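You operate a simulated robot arm through the tools that you are given. There is no shell and no other tool.

Carry out the task below with a simulated two-armed robot. There is one attempt and no reset: what you move stays moved.

Task
Stop ventilator one, shut both gas valves and park both hose plugs.
Fine: each plug in its holder on the gas panel, after its valve is shut; the unit stays switched on.

The check looks at the end state, three seconds after you hand in, the way a careful person would. Anything else that was tipped, shoved, dropped, spilled or broken makes it a failure.

Robot
Two 7-joint arms with fingered hands on one trunk that stands fixed in place. Base frame: the origin is at the foot of the trunk, x ahead of it, y to its left, z up. Lengths are in mm, angles in degrees, forces in N, time in s.
The left shoulder is at [60, 177, 850], the right one opposite. With the tool pointing down near the work surface each hand reaches from about 500 to 560 mm from the base axis, measured 20 degrees to its own side. Payload 4 kg a hand.
Tool frame (each hand has its own): the origin (TCP) lies between the finger pads and is the grasp point; the fingertips stand 37 mm ahead of it; z points along the fingers, y is the line along which they close. The gripper opens to 124 mm; its body begins 43 mm behind the TCP. The gripper is a hand of 3 fingers: y runs from the thumb to the fingers, the wrist lies at [-15, -108, -202] in the tool frame.
Orientation is that of the tool frame in the base frame, as a unit quaternion [x, y, z, w]. With the fingers straight down and the wrist toward the robot, the tool's x, y and z point along [0, 1, 0], [1, 0, 0] and [0, 0, -1] of the base frame.

Tools
- The arms move only by the tool servo_tool. It takes "left_targets", "right_targets" or both (then of equal length, played together; a hand with none holds still); each is one flat list of numbers, 6 for each row, row after row: the turn, a rotation vector about the tool's x, y, z in degrees, then the shift along the tool's x, y, z in mm. In form: [wx, wy, wz, tx, ty, tz, wx, wy, wz, tx, ty, tz, ...]. A call has 1 to 20 rows; each row is the pose to reach, as a shift and turn from the pose commanded when the call began, along the tool's axes at that moment. Each row takes 0.2 s and may step no farther than 50 mm and 8.6 degrees from the row before; otherwise, the whole call is refused. A pose out of reach is approached as far as the arm can. The call stops where the force on the tool passes 90 N (or 10 N more than at its start, if that is more) or the arm is blocked; 0.2 s more then pass. In this call time passes only in rows, and 0.2 s behind the last. The reply holds the time, the measured pose of the TCP, the force on the tool along the base axes, the opening and the grip force, in the units named above and with some noise, with the torque about the TCP (base axes, N m) and any sound that the robot's microphone picked up, and new pictures: "pictures" is both (left out), scene, wrist or none (wrist: the cameras of the hands that moved).
- Cameras (640 x 400 px; columns grow to the right, rows downward): "scene" is now at [62.5, -17.1, 1539.4]; the picture's right is [-0.17, -0.98, 0.00], its down [-0.28, 0.05, -0.96] and it looks along [0.94, -0.17, -0.29] (base axes); focal length 214 px, centre (320, 200). "left" rides on the left gripper at [-64, -76, -136] in its tool frame; the picture's right is [-0.84, -0.26, 0.48], its down [0.48, -0.76, 0.44] and it looks along [0.25, 0.60, 0.76] (tool axes); focal length 256 px, centre (320, 200). "right" rides on the right gripper at [64, -76, -137] in its tool frame; the picture's right is [-0.84, 0.26, -0.48], its down [-0.48, -0.76, 0.43] and it looks along [-0.25, 0.60, 0.76] (tool axes); focal length 256 px, centre (320, 200). There is no depth. A picture from a camera that has moved, and an enlarged one, comes with that camera's place and axes in the base frame and with its lens.
- raise_lower(by): slides the trunk up (or, below 0, down) by that many mm; the arms and the scene camera ride with it, the base frame stays. It gives what a move gives, with no picture.
- move_fingers(index, middle, thumb_bend, thumb_turn, hand): sets how far each is bent, from 0 (flat) to 1 (curled in); at 0.3 the hand is open as for a grip, at 0.7 the pads meet at the TCP. One left out holds its place. A second passes; each finger stops where it meets its share of the squeeze, and holds until it gets a number again. It is the only way to open and close the hand. It gives what a move gives, with no picture; readings hold the bend of each and the force on the fingers (four entries, about 0 where the hand has none), thumb and palm. thumb_turn goes from beside the hand (0) to across from the fingers (1), as for a grip.
- turn_head(pan, tilt): turns the head with the scene camera to pan (to the left, within 86 degrees either way) and tilt (down, from -29 to 69), counted from straight ahead of the robot. It gives what a move gives, and a new picture of the scene camera.
- zoom(camera, box): a new picture of the part [left, top, right, bottom] of that camera's present view, enlarged. The clock stands still meanwhile.
- close_job(): hands the job in; it is judged then, once.

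Places have to be worked out from the pictures, the camera data and where the tool is seen. Open the grippers and draw the arms clear of the work before you hand the job in, unless the task says otherwise.

The tools are called after "Call:" by a JSON object that holds its "name" and its "arguments". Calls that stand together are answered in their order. servo_tool: Moves the arms, as the interface text tells. Its arguments: {"type":"object","properties":{"left_targets":{"type":"array"},"right_targets":{"type":"array"},"pictures":{"type":"string","enum":["both","scene","wrist","none"]}},"required":[]} The other tools are called the same way: raise_lower (by) moves the trunk up or down; move_fingers (index, middle, thumb_bend, thumb_turn, hand) moves the fingers one by one; turn_head (pan, tilt) turns the head that bears the scene camera; zoom (camera, box) takes an enlarged picture of a part of a camera's view; close_job () hands the job in.

At the start:

```text
clock: 0.0
left_position: [426.0, 112.7, 1525.9]
left_orientation: [0.707, 0.707, 0.001, 0.0]
left_contact_force: [0.2, 0.2, -0.1]
left_wrist_torque: [-0.01, 0.0, 0.0]
left_width: 123.6
left_finger_force: 0.1
left_shape: jaw
left_bend: [0.3, 0.3, 0.3, 0.98]
left_finger forces: [0.0, 0.0, 0.0, 0.0, 0.0, 0.0]
right_position: [527.1, -221.7, 1478.2]
right_orientation: [0.708, 0.707, 0.0, -0.001]
right_contact_force: [0.8, 0.6, 0.5]
right_wrist_torque: [0.01, -0.01, 0.02]
right_width: 123.6
right_finger_force: 0.0
right_shape: jaw
right_bend: [0.3, 0.3, 0.3, 0.98]
right_finger forces: [0.0, 0.0, 0.0, 0.1, 0.0, 0.1]
trunk travel left (down, up): [-375.0, 215.0]
head pan, tilt (commanded): [-10.0, 16.6]
```

scene: 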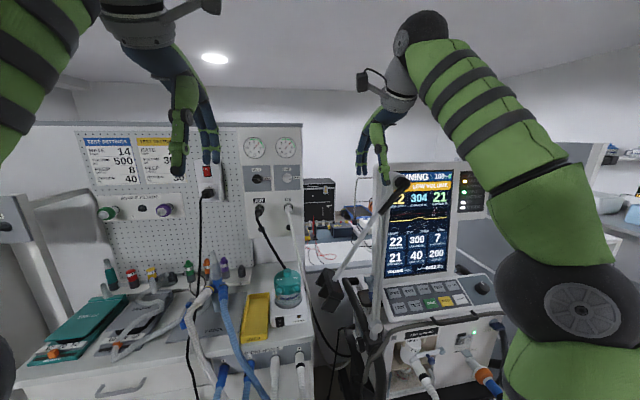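
right: 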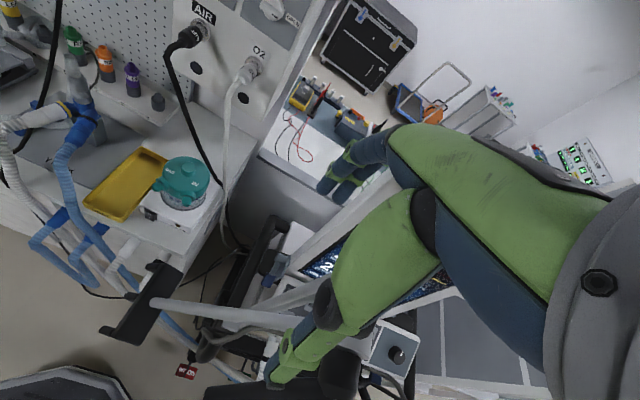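
left: 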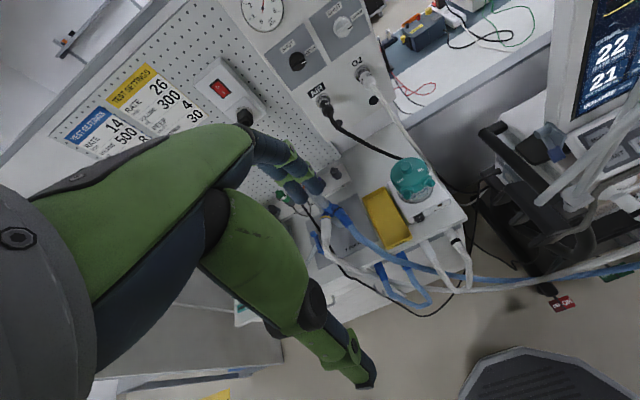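

I start by looking closely at the gas panel, the ventilator screen and its controls before moving anything.

Call:
{"name": "zoom", "arguments": {"camera": "scene", "box": [190, 120, 320, 260]}}

Call:
{"name": "zoom", "arguments": {"camera": "scene", "box": [360, 150, 510, 400]}}

Call:
{"name": "zoom", "arguments": {"camera": "left", "box": [180, 0, 480, 280]}}

Call:
{"name": "zoom", "arguments": {"camera": "right", "box": [140, 0, 340, 140]}}

```text
2.86 times, centred on (255, 190) of scene
camera zoom: at [62.5, -17.1, 1539.4], right [-0.17, -0.98, 0.0], down [-0.28, 0.05, -0.96], along [0.94, -0.17, -0.29], focal length 613 px, centre (506, 229)
```

zoom: 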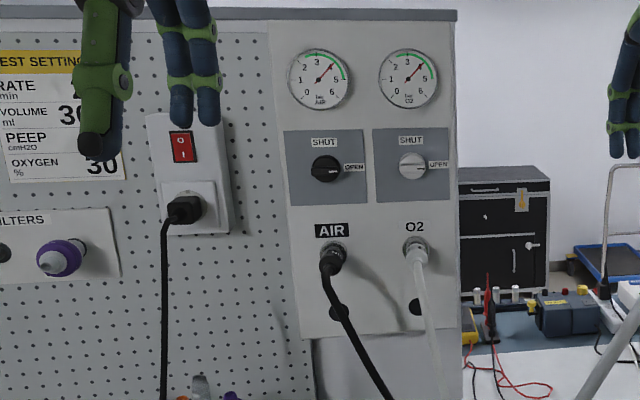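

```text
1.60 times, centred on (435, 275) of scene
camera zoom: at [62.5, -17.1, 1539.4], right [-0.17, -0.98, 0.0], down [-0.28, 0.05, -0.96], along [0.94, -0.17, -0.29], focal length 343 px, centre (136, 80)
```

zoom: 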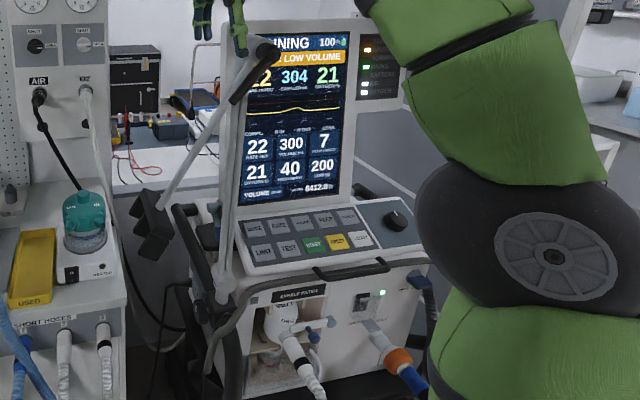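

```text
1.43 times, centred on (330, 140) of left
camera zoom: at [350.0, 48.9, 1662.3], right [-0.26, -0.84, -0.48], down [-0.76, 0.48, -0.44], along [0.6, 0.25, -0.76], focal length 366 px, centre (306, 286)
```

zoom: 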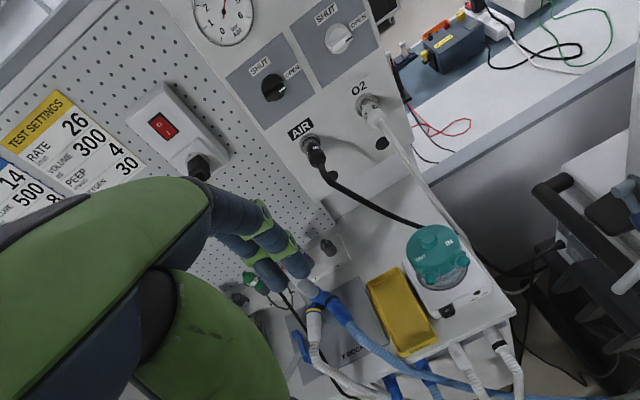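

```text
2.86 times, centred on (240, 70) of right
camera zoom: at [451.1, -158.4, 1615.5], right [0.26, -0.84, 0.48], down [-0.76, -0.48, -0.43], along [0.6, -0.25, -0.76], focal length 731 px, centre (549, 571)
```

zoom: 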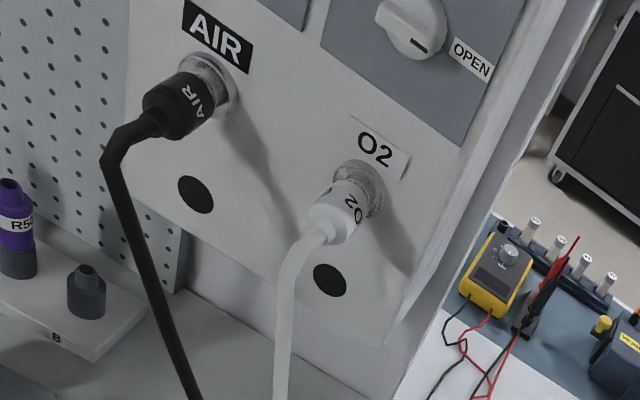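

The gas panel has two knobs (OPEN to the right, SHUT on top), two plugs and dark holes beneath. I zoom further on the ventilator's keypad and screen.

Call:
{"name": "zoom", "arguments": {"camera": "scene", "box": [380, 270, 500, 345]}}

Call:
{"name": "zoom", "arguments": {"camera": "scene", "box": [375, 160, 495, 280]}}

Call:
{"name": "zoom", "arguments": {"camera": "scene", "box": [380, 315, 510, 400]}}

Call:
{"name": "zoom", "arguments": {"camera": "scene", "box": [240, 160, 310, 240]}}

```text
5.33 times, centred on (440, 308) of scene
camera zoom: at [62.5, -17.1, 1539.4], right [-0.17, -0.98, 0.0], down [-0.28, 0.05, -0.96], along [0.94, -0.17, -0.29], focal length 1144 px, centre (-320, -373)
```

zoom: 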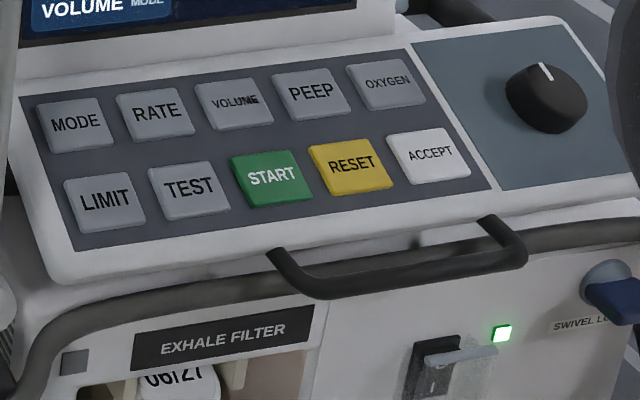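

```text
3.33 times, centred on (435, 220) of scene
camera zoom: at [62.5, -17.1, 1539.4], right [-0.17, -0.98, 0.0], down [-0.28, 0.05, -0.96], along [0.94, -0.17, -0.29], focal length 715 px, centre (-63, 133)
```

zoom: 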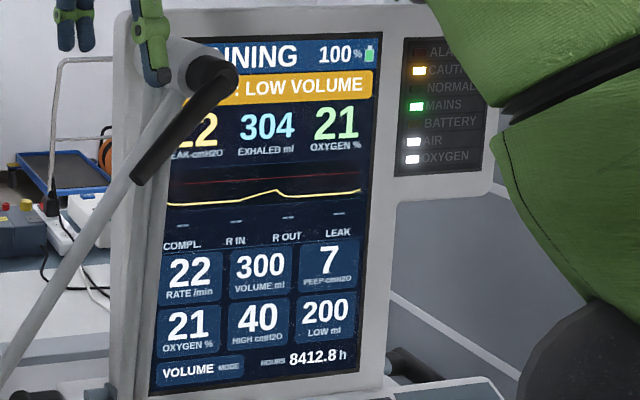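

```text
4.71 times, centred on (445, 358) of scene
camera zoom: at [62.5, -17.1, 1539.4], right [-0.17, -0.98, 0.0], down [-0.28, 0.05, -0.96], along [0.94, -0.17, -0.29], focal length 1009 px, centre (-268, -541)
```

zoom: 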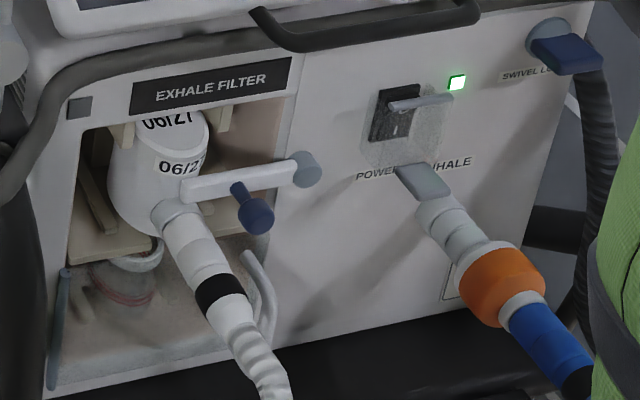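

```text
5.00 times, centred on (275, 200) of scene
camera zoom: at [62.5, -17.1, 1539.4], right [-0.17, -0.98, 0.0], down [-0.28, 0.05, -0.96], along [0.94, -0.17, -0.29], focal length 1072 px, centre (545, 200)
```

zoom: 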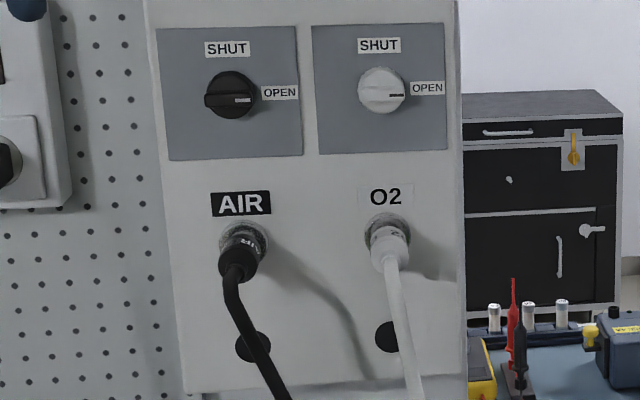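

There's no STOP key: START probably toggles and ACCEPT confirms. I look around for further ventilators and labels, turning the head.

Call:
{"name": "turn_head", "arguments": {"pan": -60, "tilt": 20}}

Call:
{"name": "turn_head", "arguments": {"pan": 50, "tilt": 25}}

Call:
{"name": "turn_head", "arguments": {"pan": -5, "tilt": 50}}

Call:
{"name": "turn_head", "arguments": {"pan": -25, "tilt": 30}}

```text
clock: 1.2
left_position: [424.9, 112.3, 1527.0]
left_orientation: [0.707, 0.707, 0.0, 0.0]
left_contact_force: [-0.7, 0.3, -0.5]
left_wrist_torque: [0.03, 0.01, -0.02]
left_width: 123.8
left_finger_force: 0.0
left_shape: jaw
left_bend: [0.3, 0.3, 0.3, 0.98]
left_finger forces: [0.0, 0.1, 0.0, 0.1, 0.1, 0.0]
right_position: [527.2, -222.6, 1477.0]
right_orientation: [0.707, 0.707, 0.001, 0.0]
right_contact_force: [0.4, 1.0, -0.1]
right_wrist_torque: [-0.02, 0.0, 0.02]
right_width: 123.8
right_finger_force: 0.1
right_shape: jaw
right_bend: [0.3, 0.3, 0.3, 0.98]
right_finger forces: [0.0, 0.0, 0.0, 0.0, 0.1, 0.0]
trunk travel left (down, up): [-375.0, 215.0]
head pan, tilt (commanded): [-60.0, 20.0]
camera scene: at [17.2, -81.5, 1533.8], right [-0.87, -0.5, 0.0], down [-0.17, 0.3, -0.94], along [0.47, -0.81, -0.34], focal length 214 px, centre (320, 200)
```

scene: 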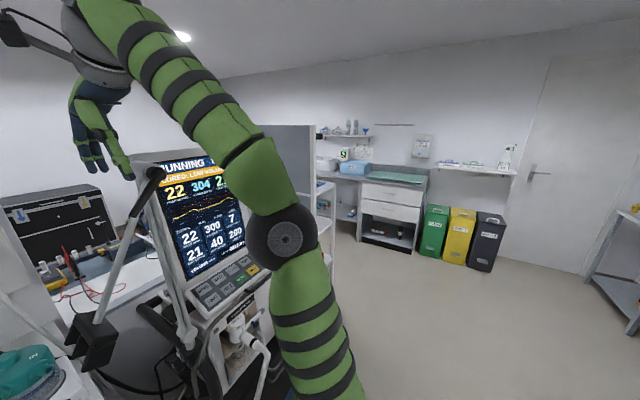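

```text
clock: 3.1
left_position: [425.7, 112.2, 1524.9]
left_orientation: [0.707, 0.707, 0.001, 0.0]
left_contact_force: [-0.7, 0.1, -0.1]
left_wrist_torque: [-0.01, -0.03, 0.0]
left_width: 123.7
left_finger_force: 0.1
left_shape: jaw
left_bend: [0.3, 0.3, 0.3, 0.98]
left_finger forces: [0.0, 0.0, 0.0, 0.0, 0.0, 0.1]
right_position: [527.8, -221.6, 1477.5]
right_orientation: [0.707, 0.708, 0.0, 0.0]
right_contact_force: [-0.8, -0.4, -0.1]
right_wrist_torque: [-0.01, -0.01, 0.01]
right_width: 123.6
right_finger_force: 0.0
right_shape: jaw
right_bend: [0.3, 0.3, 0.3, 0.98]
right_finger forces: [0.0, 0.0, 0.1, 0.1, 0.0, 0.0]
trunk travel left (down, up): [-375.0, 215.0]
head pan, tilt (commanded): [50.0, 25.0]
camera scene: at [29.8, 69.6, 1525.7], right [0.77, -0.64, 0.0], down [-0.27, -0.32, -0.91], along [0.58, 0.69, -0.42], focal length 214 px, centre (320, 200)
```

scene: 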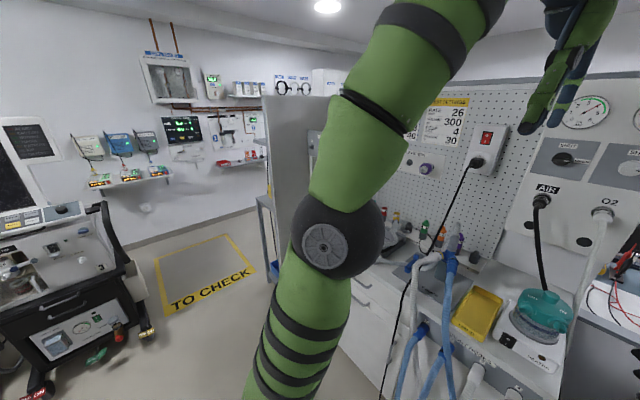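

```text
clock: 4.3
left_position: [425.8, 112.4, 1525.0]
left_orientation: [0.707, 0.707, 0.0, 0.0]
left_contact_force: [-0.1, 0.0, 0.3]
left_wrist_torque: [0.03, -0.02, -0.02]
left_width: 123.7
left_finger_force: 0.1
left_shape: jaw
left_bend: [0.3, 0.3, 0.3, 0.98]
left_finger forces: [0.0, 0.0, 0.0, 0.1, 0.0, 0.0]
right_position: [527.4, -222.0, 1477.0]
right_orientation: [0.707, 0.707, 0.0, 0.0]
right_contact_force: [-1.0, 0.7, 0.1]
right_wrist_torque: [-0.01, 0.03, -0.02]
right_width: 123.7
right_finger_force: 0.0
right_shape: jaw
right_bend: [0.3, 0.3, 0.3, 0.98]
right_finger forces: [0.0, 0.0, 0.1, 0.0, 0.0, 0.1]
trunk travel left (down, up): [-375.0, 215.0]
head pan, tilt (commanded): [-5.0, 50.0]
camera scene: at [47.3, -7.6, 1488.2], right [-0.09, -1.0, 0.0], down [-0.76, 0.07, -0.64], along [0.64, -0.06, -0.77], focal length 214 px, centre (320, 200)
```

scene: 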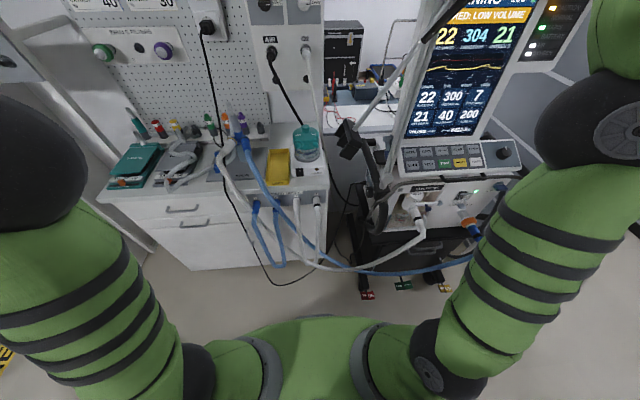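

```text
clock: 5.1
left_position: [424.9, 113.4, 1524.9]
left_orientation: [0.707, 0.708, 0.0, 0.0]
left_contact_force: [-0.4, -0.4, 0.5]
left_wrist_torque: [-0.01, 0.0, -0.02]
left_width: 123.8
left_finger_force: 0.0
left_shape: jaw
left_bend: [0.3, 0.3, 0.3, 0.98]
left_finger forces: [0.0, 0.0, 0.0, 0.1, 0.0, 0.1]
right_position: [527.4, -222.3, 1477.0]
right_orientation: [0.707, 0.707, 0.0, 0.0]
right_contact_force: [0.7, 0.4, 0.7]
right_wrist_torque: [0.01, 0.0, -0.01]
right_width: 123.7
right_finger_force: 0.1
right_shape: jaw
right_bend: [0.3, 0.3, 0.3, 0.98]
right_finger forces: [0.0, 0.1, 0.0, 0.1, 0.1, 0.0]
trunk travel left (down, up): [-375.0, 215.0]
head pan, tilt (commanded): [-25.0, 30.0]
camera scene: at [52.5, -39.1, 1517.7], right [-0.42, -0.91, 0.0], down [-0.45, 0.21, -0.87], along [0.78, -0.37, -0.5], focal length 214 px, centre (320, 200)
```

scene: 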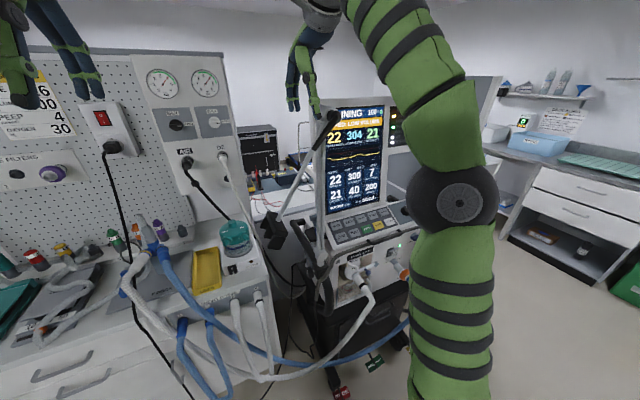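

I look at the left side cart and small labels for "ventilator one".

Call:
{"name": "turn_head", "arguments": {"pan": 75, "tilt": 25}}

Call:
{"name": "zoom", "arguments": {"camera": "scene", "box": [100, 150, 420, 400]}}

Call:
{"name": "turn_head", "arguments": {"pan": -25, "tilt": 40}}

Call:
{"name": "zoom", "arguments": {"camera": "scene", "box": [290, 120, 440, 360]}}

```text
clock: 6.9
left_position: [426.2, 112.4, 1527.3]
left_orientation: [0.707, 0.707, 0.0, 0.0]
left_contact_force: [-0.2, 0.9, 0.2]
left_wrist_torque: [-0.01, 0.02, 0.02]
left_width: 123.9
left_finger_force: 0.0
left_shape: jaw
left_bend: [0.3, 0.3, 0.3, 0.98]
left_finger forces: [0.0, 0.0, 0.0, 0.0, 0.1, 0.0]
right_position: [528.0, -222.6, 1477.4]
right_orientation: [0.707, 0.707, 0.0, 0.0]
right_contact_force: [0.5, -0.6, -0.5]
right_wrist_torque: [-0.02, -0.02, 0.05]
right_width: 123.7
right_finger_force: 0.0
right_shape: jaw
right_bend: [0.3, 0.3, 0.3, 0.98]
right_finger forces: [0.1, 0.1, 0.0, 0.0, 0.1, 0.0]
trunk travel left (down, up): [-375.0, 215.0]
head pan, tilt (commanded): [75.0, 25.0]
camera scene: at [-5.6, 88.1, 1525.7], right [0.97, -0.26, 0.0], down [-0.11, -0.41, -0.91], along [0.24, 0.88, -0.42], focal length 214 px, centre (320, 200)
```

scene: 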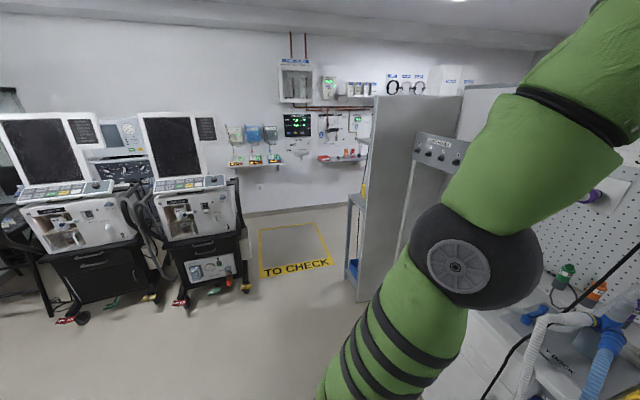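

```text
1.60 times, centred on (260, 275) of scene
camera zoom: at [-5.6, 88.1, 1525.7], right [0.97, -0.26, 0.0], down [-0.11, -0.41, -0.91], along [0.24, 0.88, -0.42], focal length 343 px, centre (416, 80)
```

zoom: 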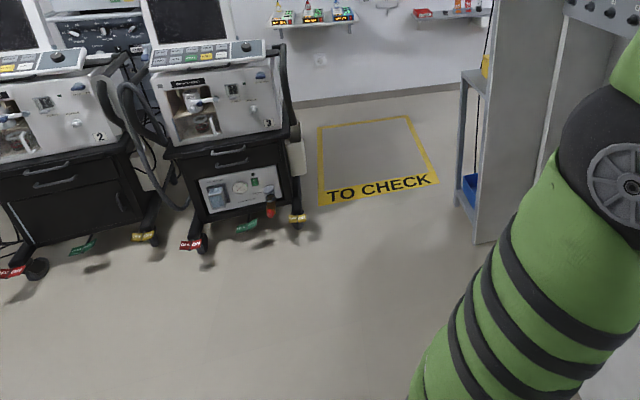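

```text
clock: 8.7
left_position: [424.9, 112.5, 1526.8]
left_orientation: [0.707, 0.707, 0.0, 0.0]
left_contact_force: [-0.5, 0.2, 0.0]
left_wrist_torque: [0.0, -0.03, -0.01]
left_width: 123.8
left_finger_force: 0.0
left_shape: jaw
left_bend: [0.3, 0.3, 0.3, 0.98]
left_finger forces: [0.0, 0.0, 0.0, 0.0, 0.0, 0.0]
right_position: [527.4, -221.4, 1477.1]
right_orientation: [0.707, 0.707, 0.0, -0.001]
right_contact_force: [0.3, 0.2, 0.6]
right_wrist_torque: [0.0, -0.03, -0.01]
right_width: 123.4
right_finger_force: 0.0
right_shape: jaw
right_bend: [0.3, 0.3, 0.3, 0.98]
right_finger forces: [0.0, 0.0, 0.0, 0.0, 0.0, 0.1]
trunk travel left (down, up): [-375.0, 215.0]
head pan, tilt (commanded): [-25.0, 40.0]
camera scene: at [47.6, -36.8, 1502.4], right [-0.42, -0.91, 0.0], down [-0.58, 0.27, -0.77], along [0.69, -0.32, -0.64], focal length 214 px, centre (320, 200)
```

scene: 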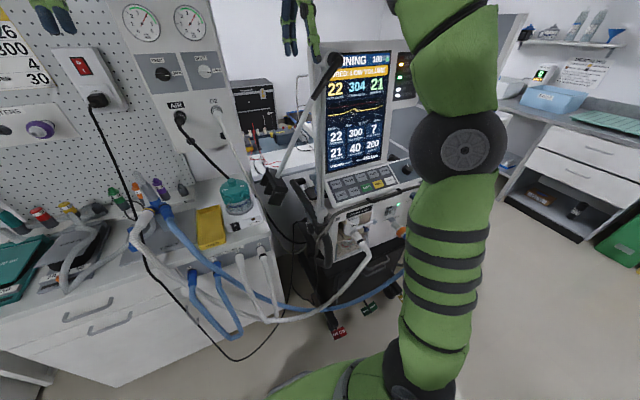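

```text
1.67 times, centred on (365, 240) of scene
camera zoom: at [47.6, -36.8, 1502.4], right [-0.42, -0.91, 0.0], down [-0.58, 0.27, -0.77], along [0.69, -0.32, -0.64], focal length 358 px, centre (245, 133)
```

zoom: 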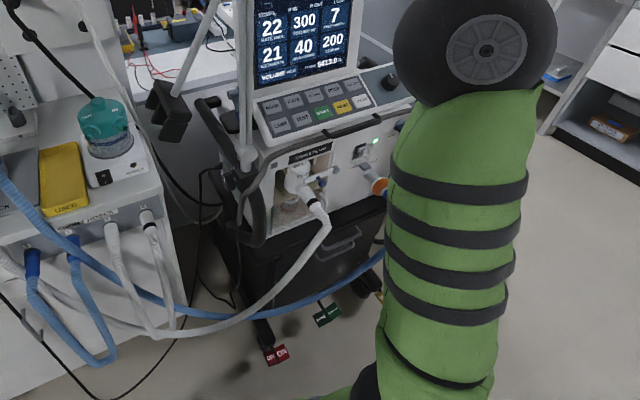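

The other ventilators across the room are numbered 2 and 3, so the unit in front is ventilator one. I raise the trunk a bit to gain a vertical baseline for triangulation (nothing is above the arms).

Call:
{"name": "raise_lower", "arguments": {"by": 150}}

Call:
{"name": "turn_head", "arguments": {"pan": -10, "tilt": 30}}

Call:
{"name": "zoom", "arguments": {"camera": "scene", "box": [230, 120, 320, 260]}}

Call:
{"name": "zoom", "arguments": {"camera": "scene", "box": [350, 250, 510, 350]}}

Call:
{"name": "zoom", "arguments": {"camera": "right", "box": [0, 0, 640, 400]}}

Call:
{"name": "zoom", "arguments": {"camera": "left", "box": [0, 0, 640, 400]}}

```text
clock: 10.4
left_position: [425.1, 112.7, 1676.7]
left_orientation: [0.707, 0.708, 0.0, 0.0]
left_contact_force: [0.3, -0.2, -0.1]
left_wrist_torque: [-0.02, -0.01, 0.02]
left_width: 123.6
left_finger_force: 0.0
left_shape: jaw
left_bend: [0.3, 0.3, 0.3, 0.98]
left_finger forces: [0.0, 0.0, 0.1, 0.0, 0.0, 0.0]
right_position: [527.0, -222.9, 1627.3]
right_orientation: [0.707, 0.707, 0.0, 0.001]
right_contact_force: [-0.1, -0.1, -0.4]
right_wrist_torque: [0.0, 0.03, 0.01]
right_width: 123.6
right_finger_force: 0.0
right_shape: jaw
right_bend: [0.3, 0.3, 0.3, 0.98]
right_finger forces: [0.1, 0.0, 0.0, 0.0, 0.0, 0.0]
trunk travel left (down, up): [-525.0, 65.0]
head pan, tilt (commanded): [-25.0, 40.0]
```

```text
clock: 11.2
left_position: [426.1, 112.0, 1676.4]
left_orientation: [0.707, 0.707, 0.0, 0.0]
left_contact_force: [-0.5, -0.2, -0.5]
left_wrist_torque: [-0.04, -0.01, 0.02]
left_width: 123.7
left_finger_force: 0.1
left_shape: jaw
left_bend: [0.3, 0.3, 0.3, 0.98]
left_finger forces: [0.0, 0.0, 0.0, 0.0, 0.0, 0.0]
right_position: [526.6, -220.8, 1627.9]
right_orientation: [0.707, 0.707, 0.0, 0.0]
right_contact_force: [-0.3, 0.7, 0.3]
right_wrist_torque: [0.0, -0.04, 0.02]
right_width: 123.7
right_finger_force: 0.0
right_shape: jaw
right_bend: [0.3, 0.3, 0.3, 0.98]
right_finger forces: [0.0, 0.0, 0.0, 0.0, 0.1, 0.1]
trunk travel left (down, up): [-525.0, 65.0]
head pan, tilt (commanded): [-10.0, 30.0]
camera scene: at [59.6, -16.7, 1667.7], right [-0.17, -0.98, 0.0], down [-0.49, 0.09, -0.87], along [0.85, -0.15, -0.5], focal length 214 px, centre (320, 200)
```

scene: 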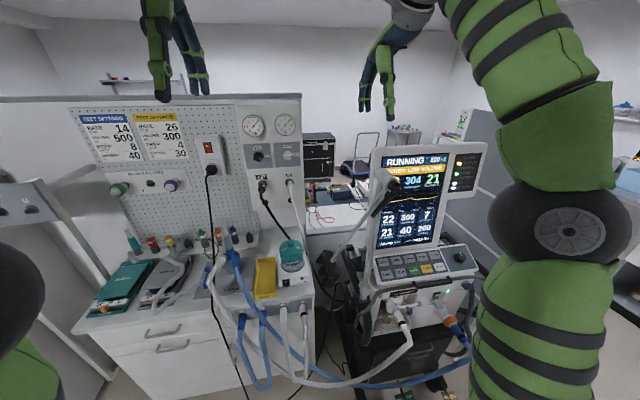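

```text
2.86 times, centred on (275, 190) of scene
camera zoom: at [59.6, -16.7, 1667.7], right [-0.17, -0.98, 0.0], down [-0.49, 0.09, -0.87], along [0.85, -0.15, -0.5], focal length 613 px, centre (449, 229)
```

zoom: 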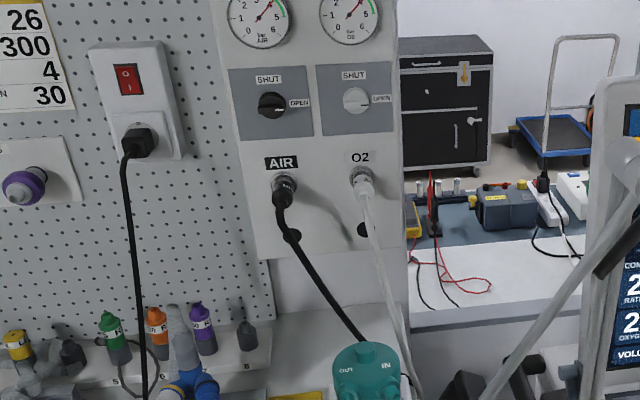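

```text
4.00 times, centred on (430, 300) of scene
camera zoom: at [59.6, -16.7, 1667.7], right [-0.17, -0.98, 0.0], down [-0.49, 0.09, -0.87], along [0.85, -0.15, -0.5], focal length 858 px, centre (-120, -200)
```

zoom: 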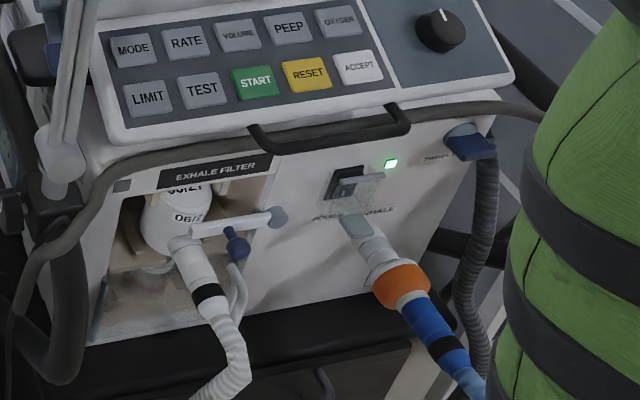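

```text
1.00 times, centred on (320, 200) of right (not enlarged: the box is as wide or as high as the picture)
camera zoom: at [451.1, -158.4, 1765.5], right [0.26, -0.84, 0.48], down [-0.76, -0.48, -0.43], along [0.6, -0.25, -0.76], focal length 256 px, centre (320, 200)
```

zoom: 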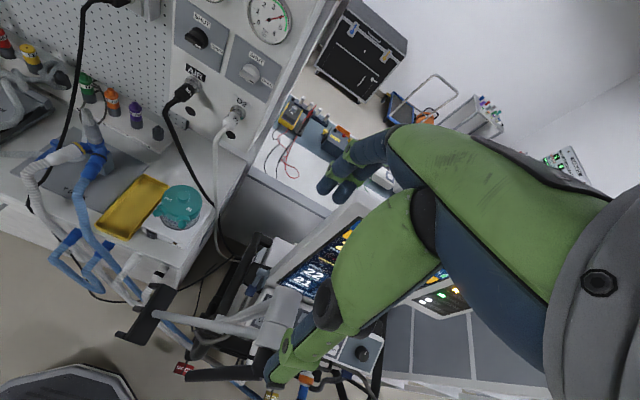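

```text
1.00 times, centred on (320, 200) of left (not enlarged: the box is as wide or as high as the picture)
camera zoom: at [350.0, 48.9, 1812.3], right [-0.26, -0.84, -0.48], down [-0.76, 0.48, -0.44], along [0.6, 0.25, -0.76], focal length 256 px, centre (320, 200)
```

zoom: 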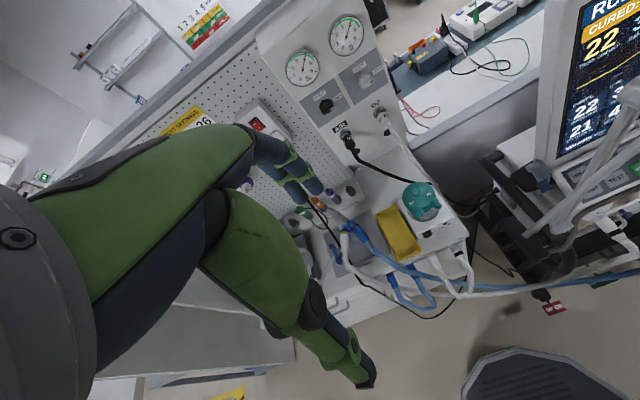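

Triangulating gives the panel face at about x=985: AIR column y≈88, O2 column y≈-36, knobs z≈1366, sockets z≈1237, holders z≈1136; the START key at about [576,-481,1006]. I zoom in on the panel details from the hand cameras.

Call:
{"name": "zoom", "arguments": {"camera": "right", "box": [150, 0, 310, 170]}}

Call:
{"name": "zoom", "arguments": {"camera": "left", "box": [290, 60, 430, 190]}}

Call:
{"name": "zoom", "arguments": {"camera": "scene", "box": [360, 140, 500, 250]}}

```text
2.35 times, centred on (230, 85) of right
camera zoom: at [451.1, -158.4, 1765.5], right [0.26, -0.84, 0.48], down [-0.76, -0.48, -0.43], along [0.6, -0.25, -0.76], focal length 602 px, centre (532, 471)
```

zoom: 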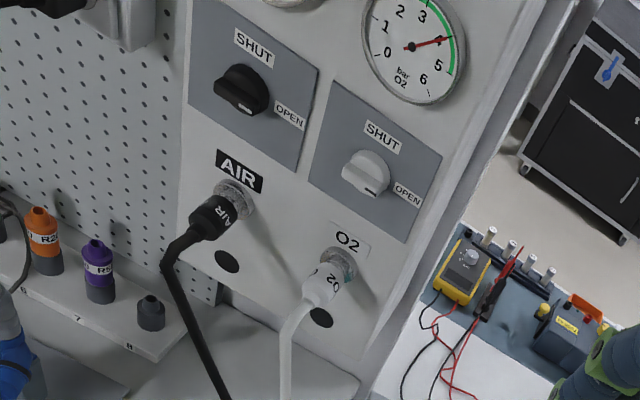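

```text
3.08 times, centred on (360, 125) of left
camera zoom: at [350.0, 48.9, 1812.3], right [-0.26, -0.84, -0.48], down [-0.76, 0.48, -0.44], along [0.6, 0.25, -0.76], focal length 788 px, centre (197, 431)
```

zoom: 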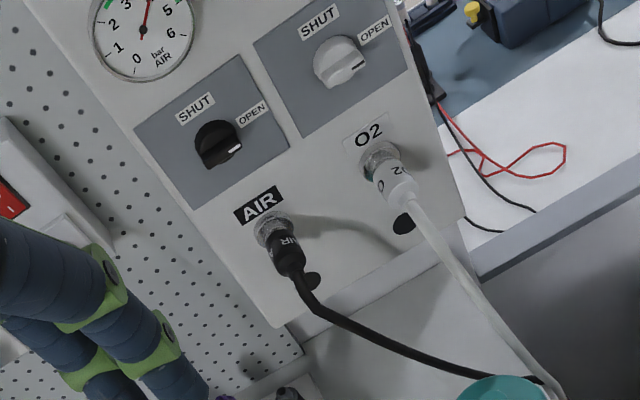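

```text
3.64 times, centred on (430, 195) of scene
camera zoom: at [59.6, -16.7, 1667.7], right [-0.17, -0.98, 0.0], down [-0.49, 0.09, -0.87], along [0.85, -0.15, -0.5], focal length 780 px, centre (-80, 218)
```

zoom: 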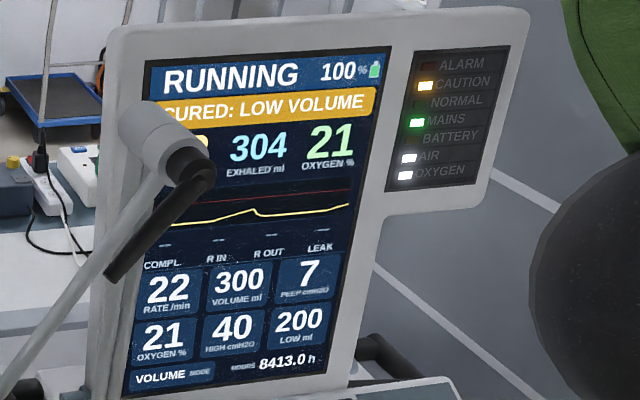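

The key row is on a sloped pad facing me; a support arm with a black handle hangs near [450–490, -215…-280, 1390–1440], so I must route the right hand clear of it. First I shape the right hand into a pointing finger and look at it.

Call:
{"name": "move_fingers", "arguments": {"hand": "right", "index": 0.0, "middle": 1.0, "thumb_bend": 0.9, "thumb_turn": 0.3}}

Call:
{"name": "zoom", "arguments": {"camera": "right", "box": [0, 0, 640, 400]}}

Call:
{"name": "zoom", "arguments": {"camera": "scene", "box": [330, 0, 460, 130]}}

```text
clock: 12.2
left_position: [425.8, 113.1, 1676.1]
left_orientation: [0.707, 0.707, 0.001, 0.0]
left_contact_force: [0.1, 0.5, 0.0]
left_wrist_torque: [-0.03, -0.02, 0.02]
left_width: 123.6
left_finger_force: 0.1
left_shape: jaw
left_bend: [0.3, 0.3, 0.3, 0.98]
left_finger forces: [0.0, 0.0, 0.0, 0.1, 0.0, 0.0]
right_position: [527.7, -221.0, 1627.6]
right_orientation: [0.707, 0.707, 0.0, -0.001]
right_contact_force: [0.3, 0.3, -0.3]
right_wrist_torque: [-0.03, 0.02, -0.01]
right_width: 78.6
right_finger_force: 0.1
right_shape: fingers
right_bend: [0.0, 1.0, 0.9, 0.31]
right_finger forces: [0.0, 0.0, 0.0, 0.1, 0.0, 0.0]
trunk travel left (down, up): [-525.0, 65.0]
head pan, tilt (commanded): [-10.0, 30.0]
```

```text
1.00 times, centred on (320, 200) of right (not enlarged: the box is as wide or as high as the picture)
camera zoom: at [451.1, -158.4, 1765.5], right [0.26, -0.84, 0.48], down [-0.76, -0.48, -0.43], along [0.6, -0.25, -0.76], focal length 256 px, centre (320, 200)
```

zoom: 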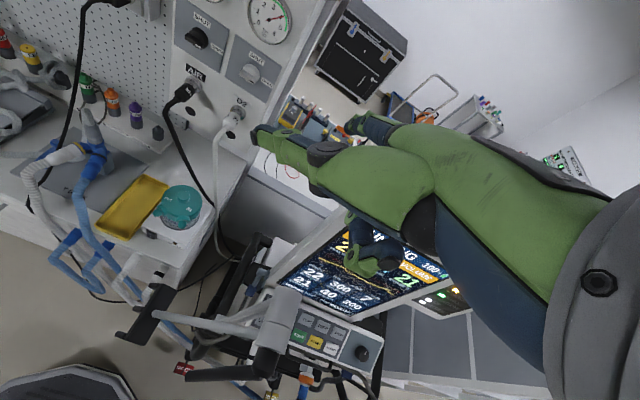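

```text
3.08 times, centred on (395, 65) of scene
camera zoom: at [59.6, -16.6, 1667.7], right [-0.17, -0.98, 0.0], down [-0.49, 0.09, -0.87], along [0.85, -0.15, -0.5], focal length 660 px, centre (89, 615)
```

zoom: 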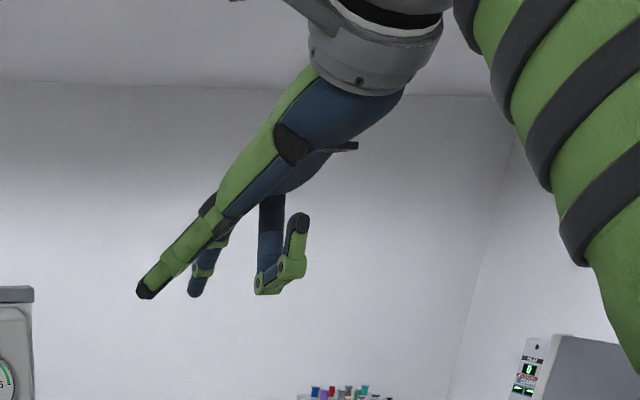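

The thumb at this turn sticks out alongside the index. I put it across the palm and curl it, so that only the index projects, then look again.

Call:
{"name": "move_fingers", "arguments": {"hand": "right", "index": 0.1, "middle": 1.0, "thumb_bend": 0.9, "thumb_turn": 1.0}}

Call:
{"name": "zoom", "arguments": {"camera": "right", "box": [0, 0, 640, 400]}}

Call:
{"name": "zoom", "arguments": {"camera": "scene", "box": [330, 0, 460, 130]}}

Call:
{"name": "zoom", "arguments": {"camera": "left", "box": [0, 0, 640, 400]}}

```text
clock: 13.2
left_position: [426.7, 112.1, 1676.3]
left_orientation: [0.707, 0.707, 0.0, 0.0]
left_contact_force: [-0.2, 0.5, 0.1]
left_wrist_torque: [0.04, 0.03, 0.0]
left_width: 123.7
left_finger_force: 0.0
left_shape: jaw
left_bend: [0.3, 0.3, 0.3, 0.98]
left_finger forces: [0.0, 0.0, 0.1, 0.0, 0.1, 0.1]
right_position: [526.6, -221.3, 1626.2]
right_orientation: [0.708, 0.706, 0.0, 0.0]
right_contact_force: [-0.7, -0.8, -0.8]
right_wrist_torque: [0.02, -0.01, 0.02]
right_width: 50.4
right_finger_force: 0.0
right_shape: fingers
right_bend: [0.1, 1.0, 0.9, 1.0]
right_finger forces: [0.1, 0.0, 0.1, 0.0, 0.1, 0.1]
trunk travel left (down, up): [-525.0, 65.0]
head pan, tilt (commanded): [-10.0, 30.0]
```

```text
1.00 times, centred on (320, 200) of right (not enlarged: the box is as wide or as high as the picture)
camera zoom: at [451.1, -158.4, 1765.5], right [0.26, -0.84, 0.48], down [-0.76, -0.48, -0.43], along [0.6, -0.25, -0.76], focal length 256 px, centre (320, 200)
```

zoom: 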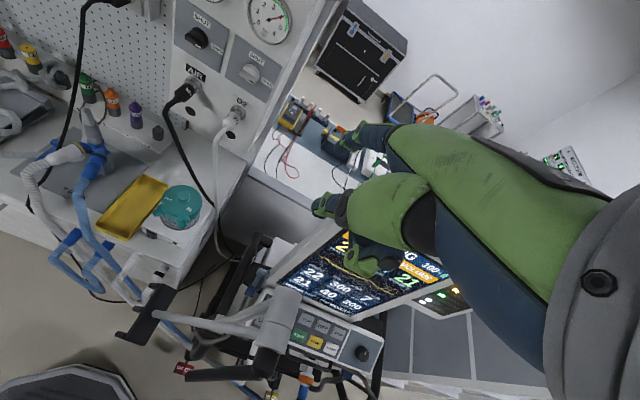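

```text
3.08 times, centred on (395, 65) of scene
camera zoom: at [59.6, -16.6, 1667.7], right [-0.17, -0.98, 0.0], down [-0.49, 0.09, -0.87], along [0.85, -0.15, -0.5], focal length 660 px, centre (89, 615)
```

zoom: 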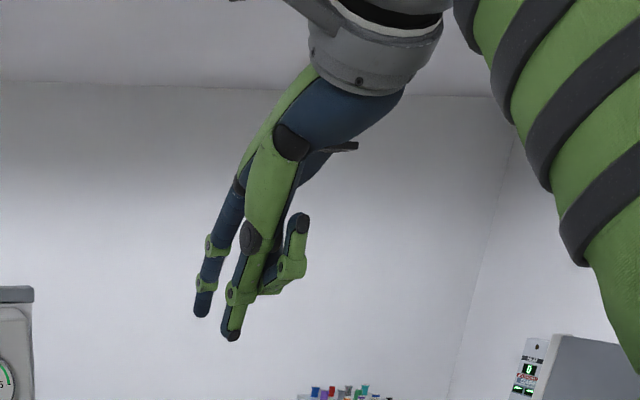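

```text
1.00 times, centred on (320, 200) of left (not enlarged: the box is as wide or as high as the picture)
camera zoom: at [350.0, 48.9, 1812.3], right [-0.26, -0.84, -0.48], down [-0.76, 0.48, -0.44], along [0.6, 0.25, -0.76], focal length 256 px, centre (320, 200)
```

zoom: 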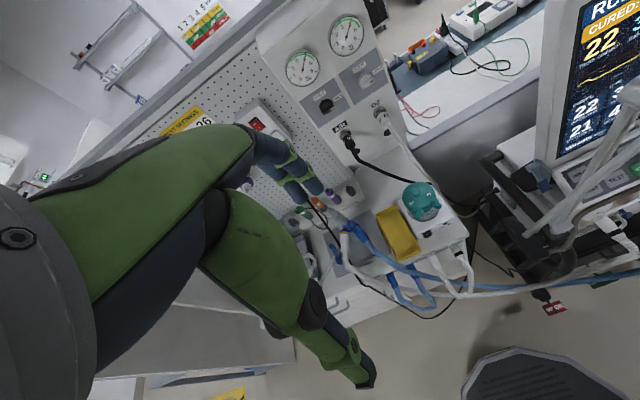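

The index at 0.1 sticks mostly forward, so I set the index to 0.5 (pointing down near the grasp point) with the thumb flat out of the way, and measure the tip again.

Call:
{"name": "move_fingers", "arguments": {"hand": "right", "index": 0.5, "middle": 1.0, "thumb_bend": 0.0, "thumb_turn": 1.0}}

Call:
{"name": "zoom", "arguments": {"camera": "right", "box": [0, 0, 640, 400]}}

Call:
{"name": "zoom", "arguments": {"camera": "scene", "box": [330, 0, 460, 130]}}

```text
clock: 14.2
left_position: [425.8, 113.4, 1677.0]
left_orientation: [0.708, 0.706, 0.001, 0.0]
left_contact_force: [-0.9, -0.2, 0.0]
left_wrist_torque: [-0.03, -0.01, 0.01]
left_width: 123.8
left_finger_force: 0.0
left_shape: jaw
left_bend: [0.3, 0.3, 0.3, 0.98]
left_finger forces: [0.1, 0.0, 0.1, 0.0, 0.0, 0.1]
right_position: [528.2, -221.7, 1627.9]
right_orientation: [0.707, 0.707, 0.0, 0.0]
right_contact_force: [0.5, 1.2, -0.4]
right_wrist_torque: [-0.02, 0.01, 0.0]
right_width: 82.9
right_finger_force: 0.1
right_shape: fingers
right_bend: [0.5, 1.0, 0.0, 0.95]
right_finger forces: [0.1, 0.0, 0.1, 0.0, 0.0, 0.0]
trunk travel left (down, up): [-525.0, 65.0]
head pan, tilt (commanded): [-10.0, 30.0]
```

```text
1.00 times, centred on (320, 200) of right (not enlarged: the box is as wide or as high as the picture)
camera zoom: at [451.1, -158.4, 1765.5], right [0.26, -0.84, 0.48], down [-0.76, -0.48, -0.43], along [0.6, -0.25, -0.76], focal length 256 px, centre (320, 200)
```

zoom: 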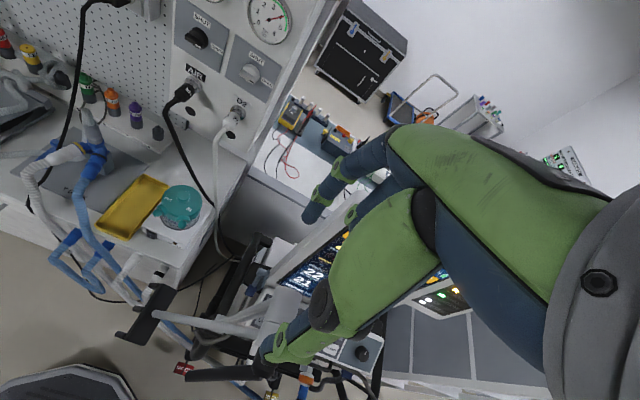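

```text
3.08 times, centred on (395, 65) of scene
camera zoom: at [59.6, -16.6, 1667.7], right [-0.17, -0.98, 0.0], down [-0.49, 0.09, -0.87], along [0.85, -0.15, -0.5], focal length 660 px, centre (89, 615)
```

zoom: 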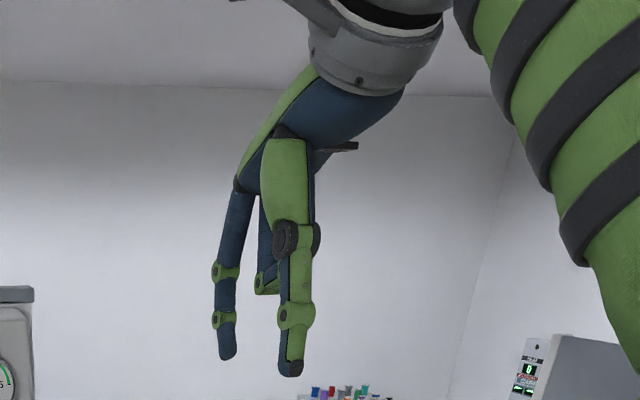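

The index tip now sits at about tool [8, 42, 41]. I move the right hand sideways (to the right, still high) to above the keypad column, well clear of the support arm.

Call:
{"name": "servo_tool", "arguments": {"right_targets": [0, 0, 0, -40, 0, 0, 0, 0, 0, -80, 0, 0, 0, 0, 0, -120, 0, 0, 0, 0, 0, -160, 0, 0, 0, 0, 0, -200, 0, 0, 0, 0, 0, -240, 0, 0, 0, 0, 0, -268, 0, 0], "pictures": "both"}}

```text
clock: 15.8
left_position: [425.3, 112.9, 1676.4]
left_orientation: [0.707, 0.707, 0.0, 0.001]
left_contact_force: [0.1, 0.2, -0.9]
left_wrist_torque: [-0.03, -0.07, 0.01]
left_width: 123.5
left_finger_force: 0.0
left_shape: jaw
left_bend: [0.3, 0.3, 0.3, 0.98]
left_finger forces: [0.1, 0.0, 0.1, 0.0, 0.1, 0.0]
right_position: [515.8, -461.3, 1607.0]
right_orientation: [0.707, 0.708, 0.001, 0.001]
right_contact_force: [-1.0, -0.4, 0.1]
right_wrist_torque: [-0.01, -0.01, 0.0]
right_width: 82.5
right_finger_force: 0.1
right_shape: fingers
right_bend: [0.5, 1.0, 0.0, 0.95]
right_finger forces: [0.1, 0.1, 0.0, 0.0, 0.0, 0.0]
right hand out of reach, approached as far as the arm can: row 5, 6, 7
trunk travel left (down, up): [-525.0, 65.0]
head pan, tilt (commanded): [-10.0, 30.0]
camera scene: at [59.1, -16.1, 1667.8], right [-0.17, -0.98, 0.0], down [-0.49, 0.09, -0.87], along [0.85, -0.15, -0.5], focal length 214 px, centre (320, 200)
camera right: at [439.1, -398.9, 1744.5], right [0.26, -0.84, 0.48], down [-0.76, -0.48, -0.44], along [0.6, -0.26, -0.76], focal length 256 px, centre (320, 200)
```

scene: 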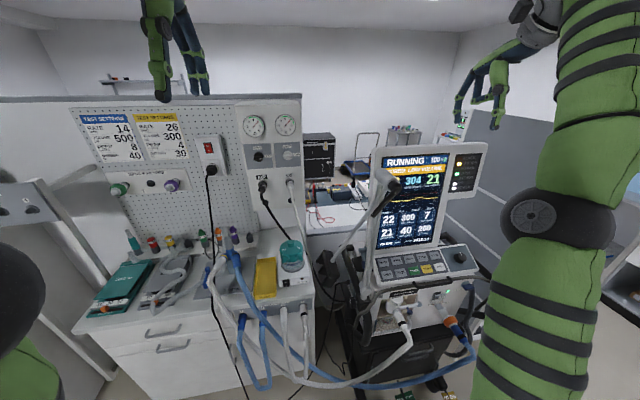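
right: 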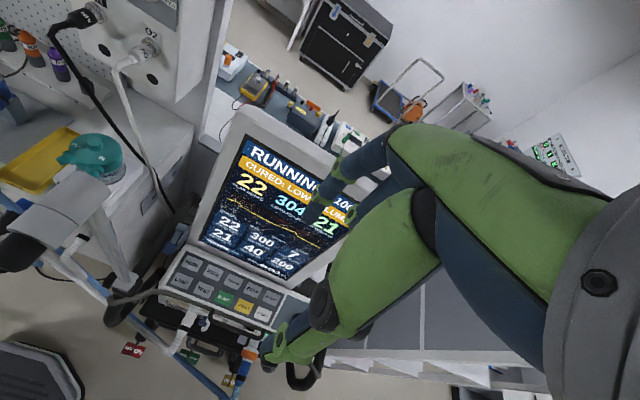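

At this height the arm's limit is reached, but the keypad is now well visible and START confirms at about [580,-481,1006]. I descend 200 mm and check where the hand ends up.

Call:
{"name": "servo_tool", "arguments": {"right_targets": [0, 0, 0, 0, 0, 40, 0, 0, 0, 0, 0, 80, 0, 0, 0, 0, 0, 120, 0, 0, 0, 0, 0, 160, 0, 0, 0, 0, 0, 200], "pictures": "none"}}

```text
clock: 17.0
left_position: [425.7, 112.4, 1676.7]
left_orientation: [0.707, 0.707, 0.001, 0.001]
left_contact_force: [-1.2, 0.2, 0.7]
left_wrist_torque: [-0.01, 0.01, 0.01]
left_width: 123.8
left_finger_force: 0.1
left_shape: jaw
left_bend: [0.3, 0.3, 0.3, 0.98]
left_finger forces: [0.0, 0.0, 0.0, 0.0, 0.0, 0.0]
right_position: [515.8, -462.9, 1409.3]
right_orientation: [0.708, 0.706, 0.001, 0.0]
right_contact_force: [0.1, 0.6, 0.0]
right_wrist_torque: [0.0, 0.0, -0.01]
right_width: 82.4
right_finger_force: 0.1
right_shape: fingers
right_bend: [0.5, 1.0, 0.0, 0.95]
right_finger forces: [0.0, 0.0, 0.0, 0.0, 0.0, 0.1]
trunk travel left (down, up): [-525.0, 65.0]
head pan, tilt (commanded): [-10.0, 30.0]
```

The commanded pose follows the reached one. Now I go to about [536,-489,1200], index tip ~150 mm above START.

Call:
{"name": "servo_tool", "arguments": {"right_targets": [0, 0, 0, -7, 5, 42, 0, 0, 0, -14, 10, 84, 0, 0, 0, -21, 15, 126, 0, 0, 0, -27, 20, 168, 0, 0, 0, -27, 20, 207], "pictures": "both"}}

```text
clock: 18.2
left_position: [425.4, 112.5, 1676.5]
left_orientation: [0.707, 0.707, -0.001, -0.001]
left_contact_force: [-0.2, -0.5, 0.5]
left_wrist_torque: [0.0, 0.0, 0.0]
left_width: 123.6
left_finger_force: 0.2
left_shape: jaw
left_bend: [0.3, 0.3, 0.3, 0.98]
left_finger forces: [0.1, 0.1, 0.1, 0.1, 0.1, 0.0]
right_position: [536.4, -489.2, 1203.0]
right_orientation: [0.707, 0.707, -0.001, 0.0]
right_contact_force: [0.4, -0.2, -0.2]
right_wrist_torque: [0.03, -0.04, 0.0]
right_width: 82.6
right_finger_force: 0.0
right_shape: fingers
right_bend: [0.5, 1.0, 0.0, 0.95]
right_finger forces: [0.0, 0.0, 0.0, 0.0, 0.0, 0.0]
trunk travel left (down, up): [-525.0, 65.0]
head pan, tilt (commanded): [-10.0, 30.0]
camera scene: at [60.0, -17.0, 1667.8], right [-0.17, -0.98, 0.0], down [-0.49, 0.09, -0.87], along [0.85, -0.15, -0.5], focal length 214 px, centre (320, 200)
camera right: at [460.3, -426.0, 1341.3], right [0.26, -0.84, 0.48], down [-0.76, -0.48, -0.43], along [0.6, -0.26, -0.76], focal length 256 px, centre (320, 200)
```

scene: 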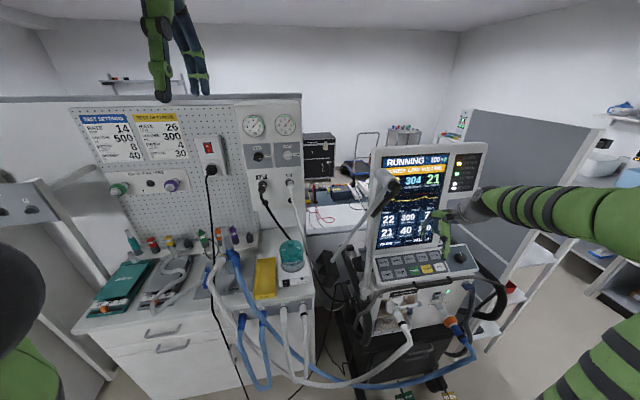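
right: 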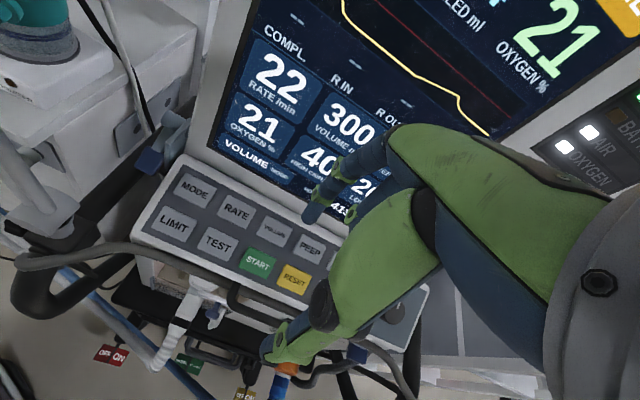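

START refines to about [582,-483,1001]. I lower to roughly 50 mm above the key and check alignment of the index tip.

Call:
{"name": "servo_tool", "arguments": {"right_targets": [0, 0, 0, -2, 4, 40, 0, 0, 0, -2, 4, 80, 0, 0, 0, -2, 4, 110], "pictures": "both"}}

Call:
{"name": "zoom", "arguments": {"camera": "scene", "box": [370, 200, 490, 300]}}

```text
clock: 19.0
left_position: [425.8, 112.3, 1676.2]
left_orientation: [0.707, 0.707, 0.0, 0.0]
left_contact_force: [0.4, 0.0, 0.0]
left_wrist_torque: [-0.02, 0.01, 0.0]
left_width: 123.9
left_finger_force: 0.0
left_shape: jaw
left_bend: [0.3, 0.3, 0.3, 0.98]
left_finger forces: [0.1, 0.0, 0.0, 0.0, 0.0, 0.1]
right_position: [540.4, -490.8, 1092.7]
right_orientation: [0.707, 0.707, 0.0, 0.0]
right_contact_force: [0.3, -0.2, -0.1]
right_wrist_torque: [0.0, 0.04, -0.03]
right_width: 82.5
right_finger_force: 0.0
right_shape: fingers
right_bend: [0.5, 1.0, 0.0, 0.95]
right_finger forces: [0.0, 0.0, 0.0, 0.0, 0.1, 0.0]
trunk travel left (down, up): [-525.0, 65.0]
head pan, tilt (commanded): [-10.0, 30.0]
camera scene: at [60.2, -17.2, 1667.7], right [-0.17, -0.98, 0.0], down [-0.49, 0.09, -0.87], along [0.85, -0.15, -0.5], focal length 214 px, centre (320, 200)
camera right: at [464.2, -428.2, 1231.0], right [0.26, -0.84, 0.48], down [-0.76, -0.48, -0.43], along [0.6, -0.26, -0.76], focal length 256 px, centre (320, 200)
```

scene: 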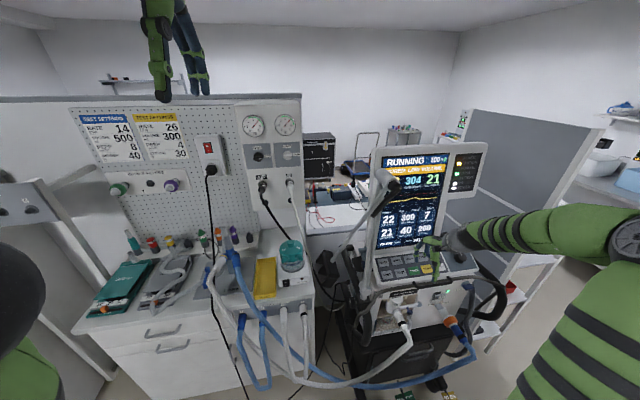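
right: 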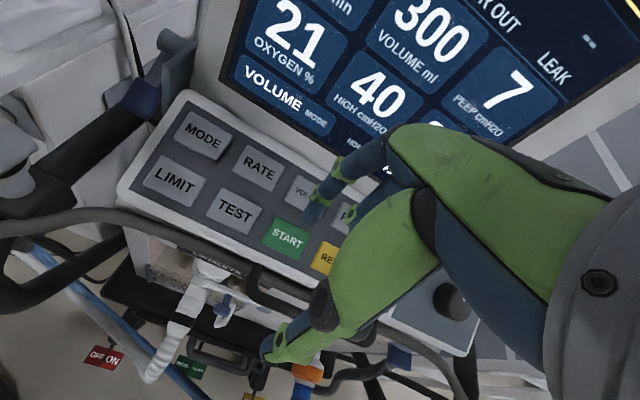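

```text
4.00 times, centred on (430, 250) of scene
camera zoom: at [60.2, -17.2, 1667.7], right [-0.17, -0.98, 0.0], down [-0.49, 0.09, -0.87], along [0.85, -0.15, -0.5], focal length 858 px, centre (-120, 0)
```

zoom: 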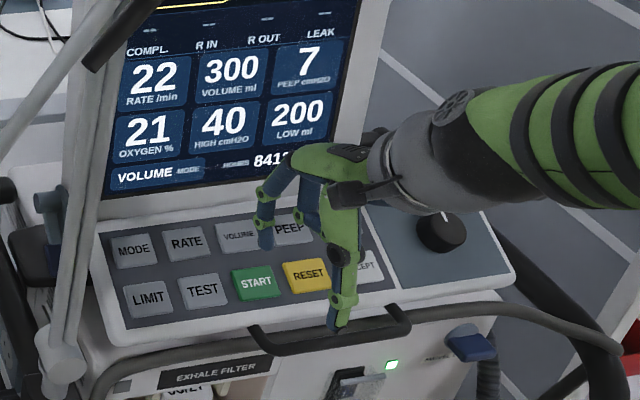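

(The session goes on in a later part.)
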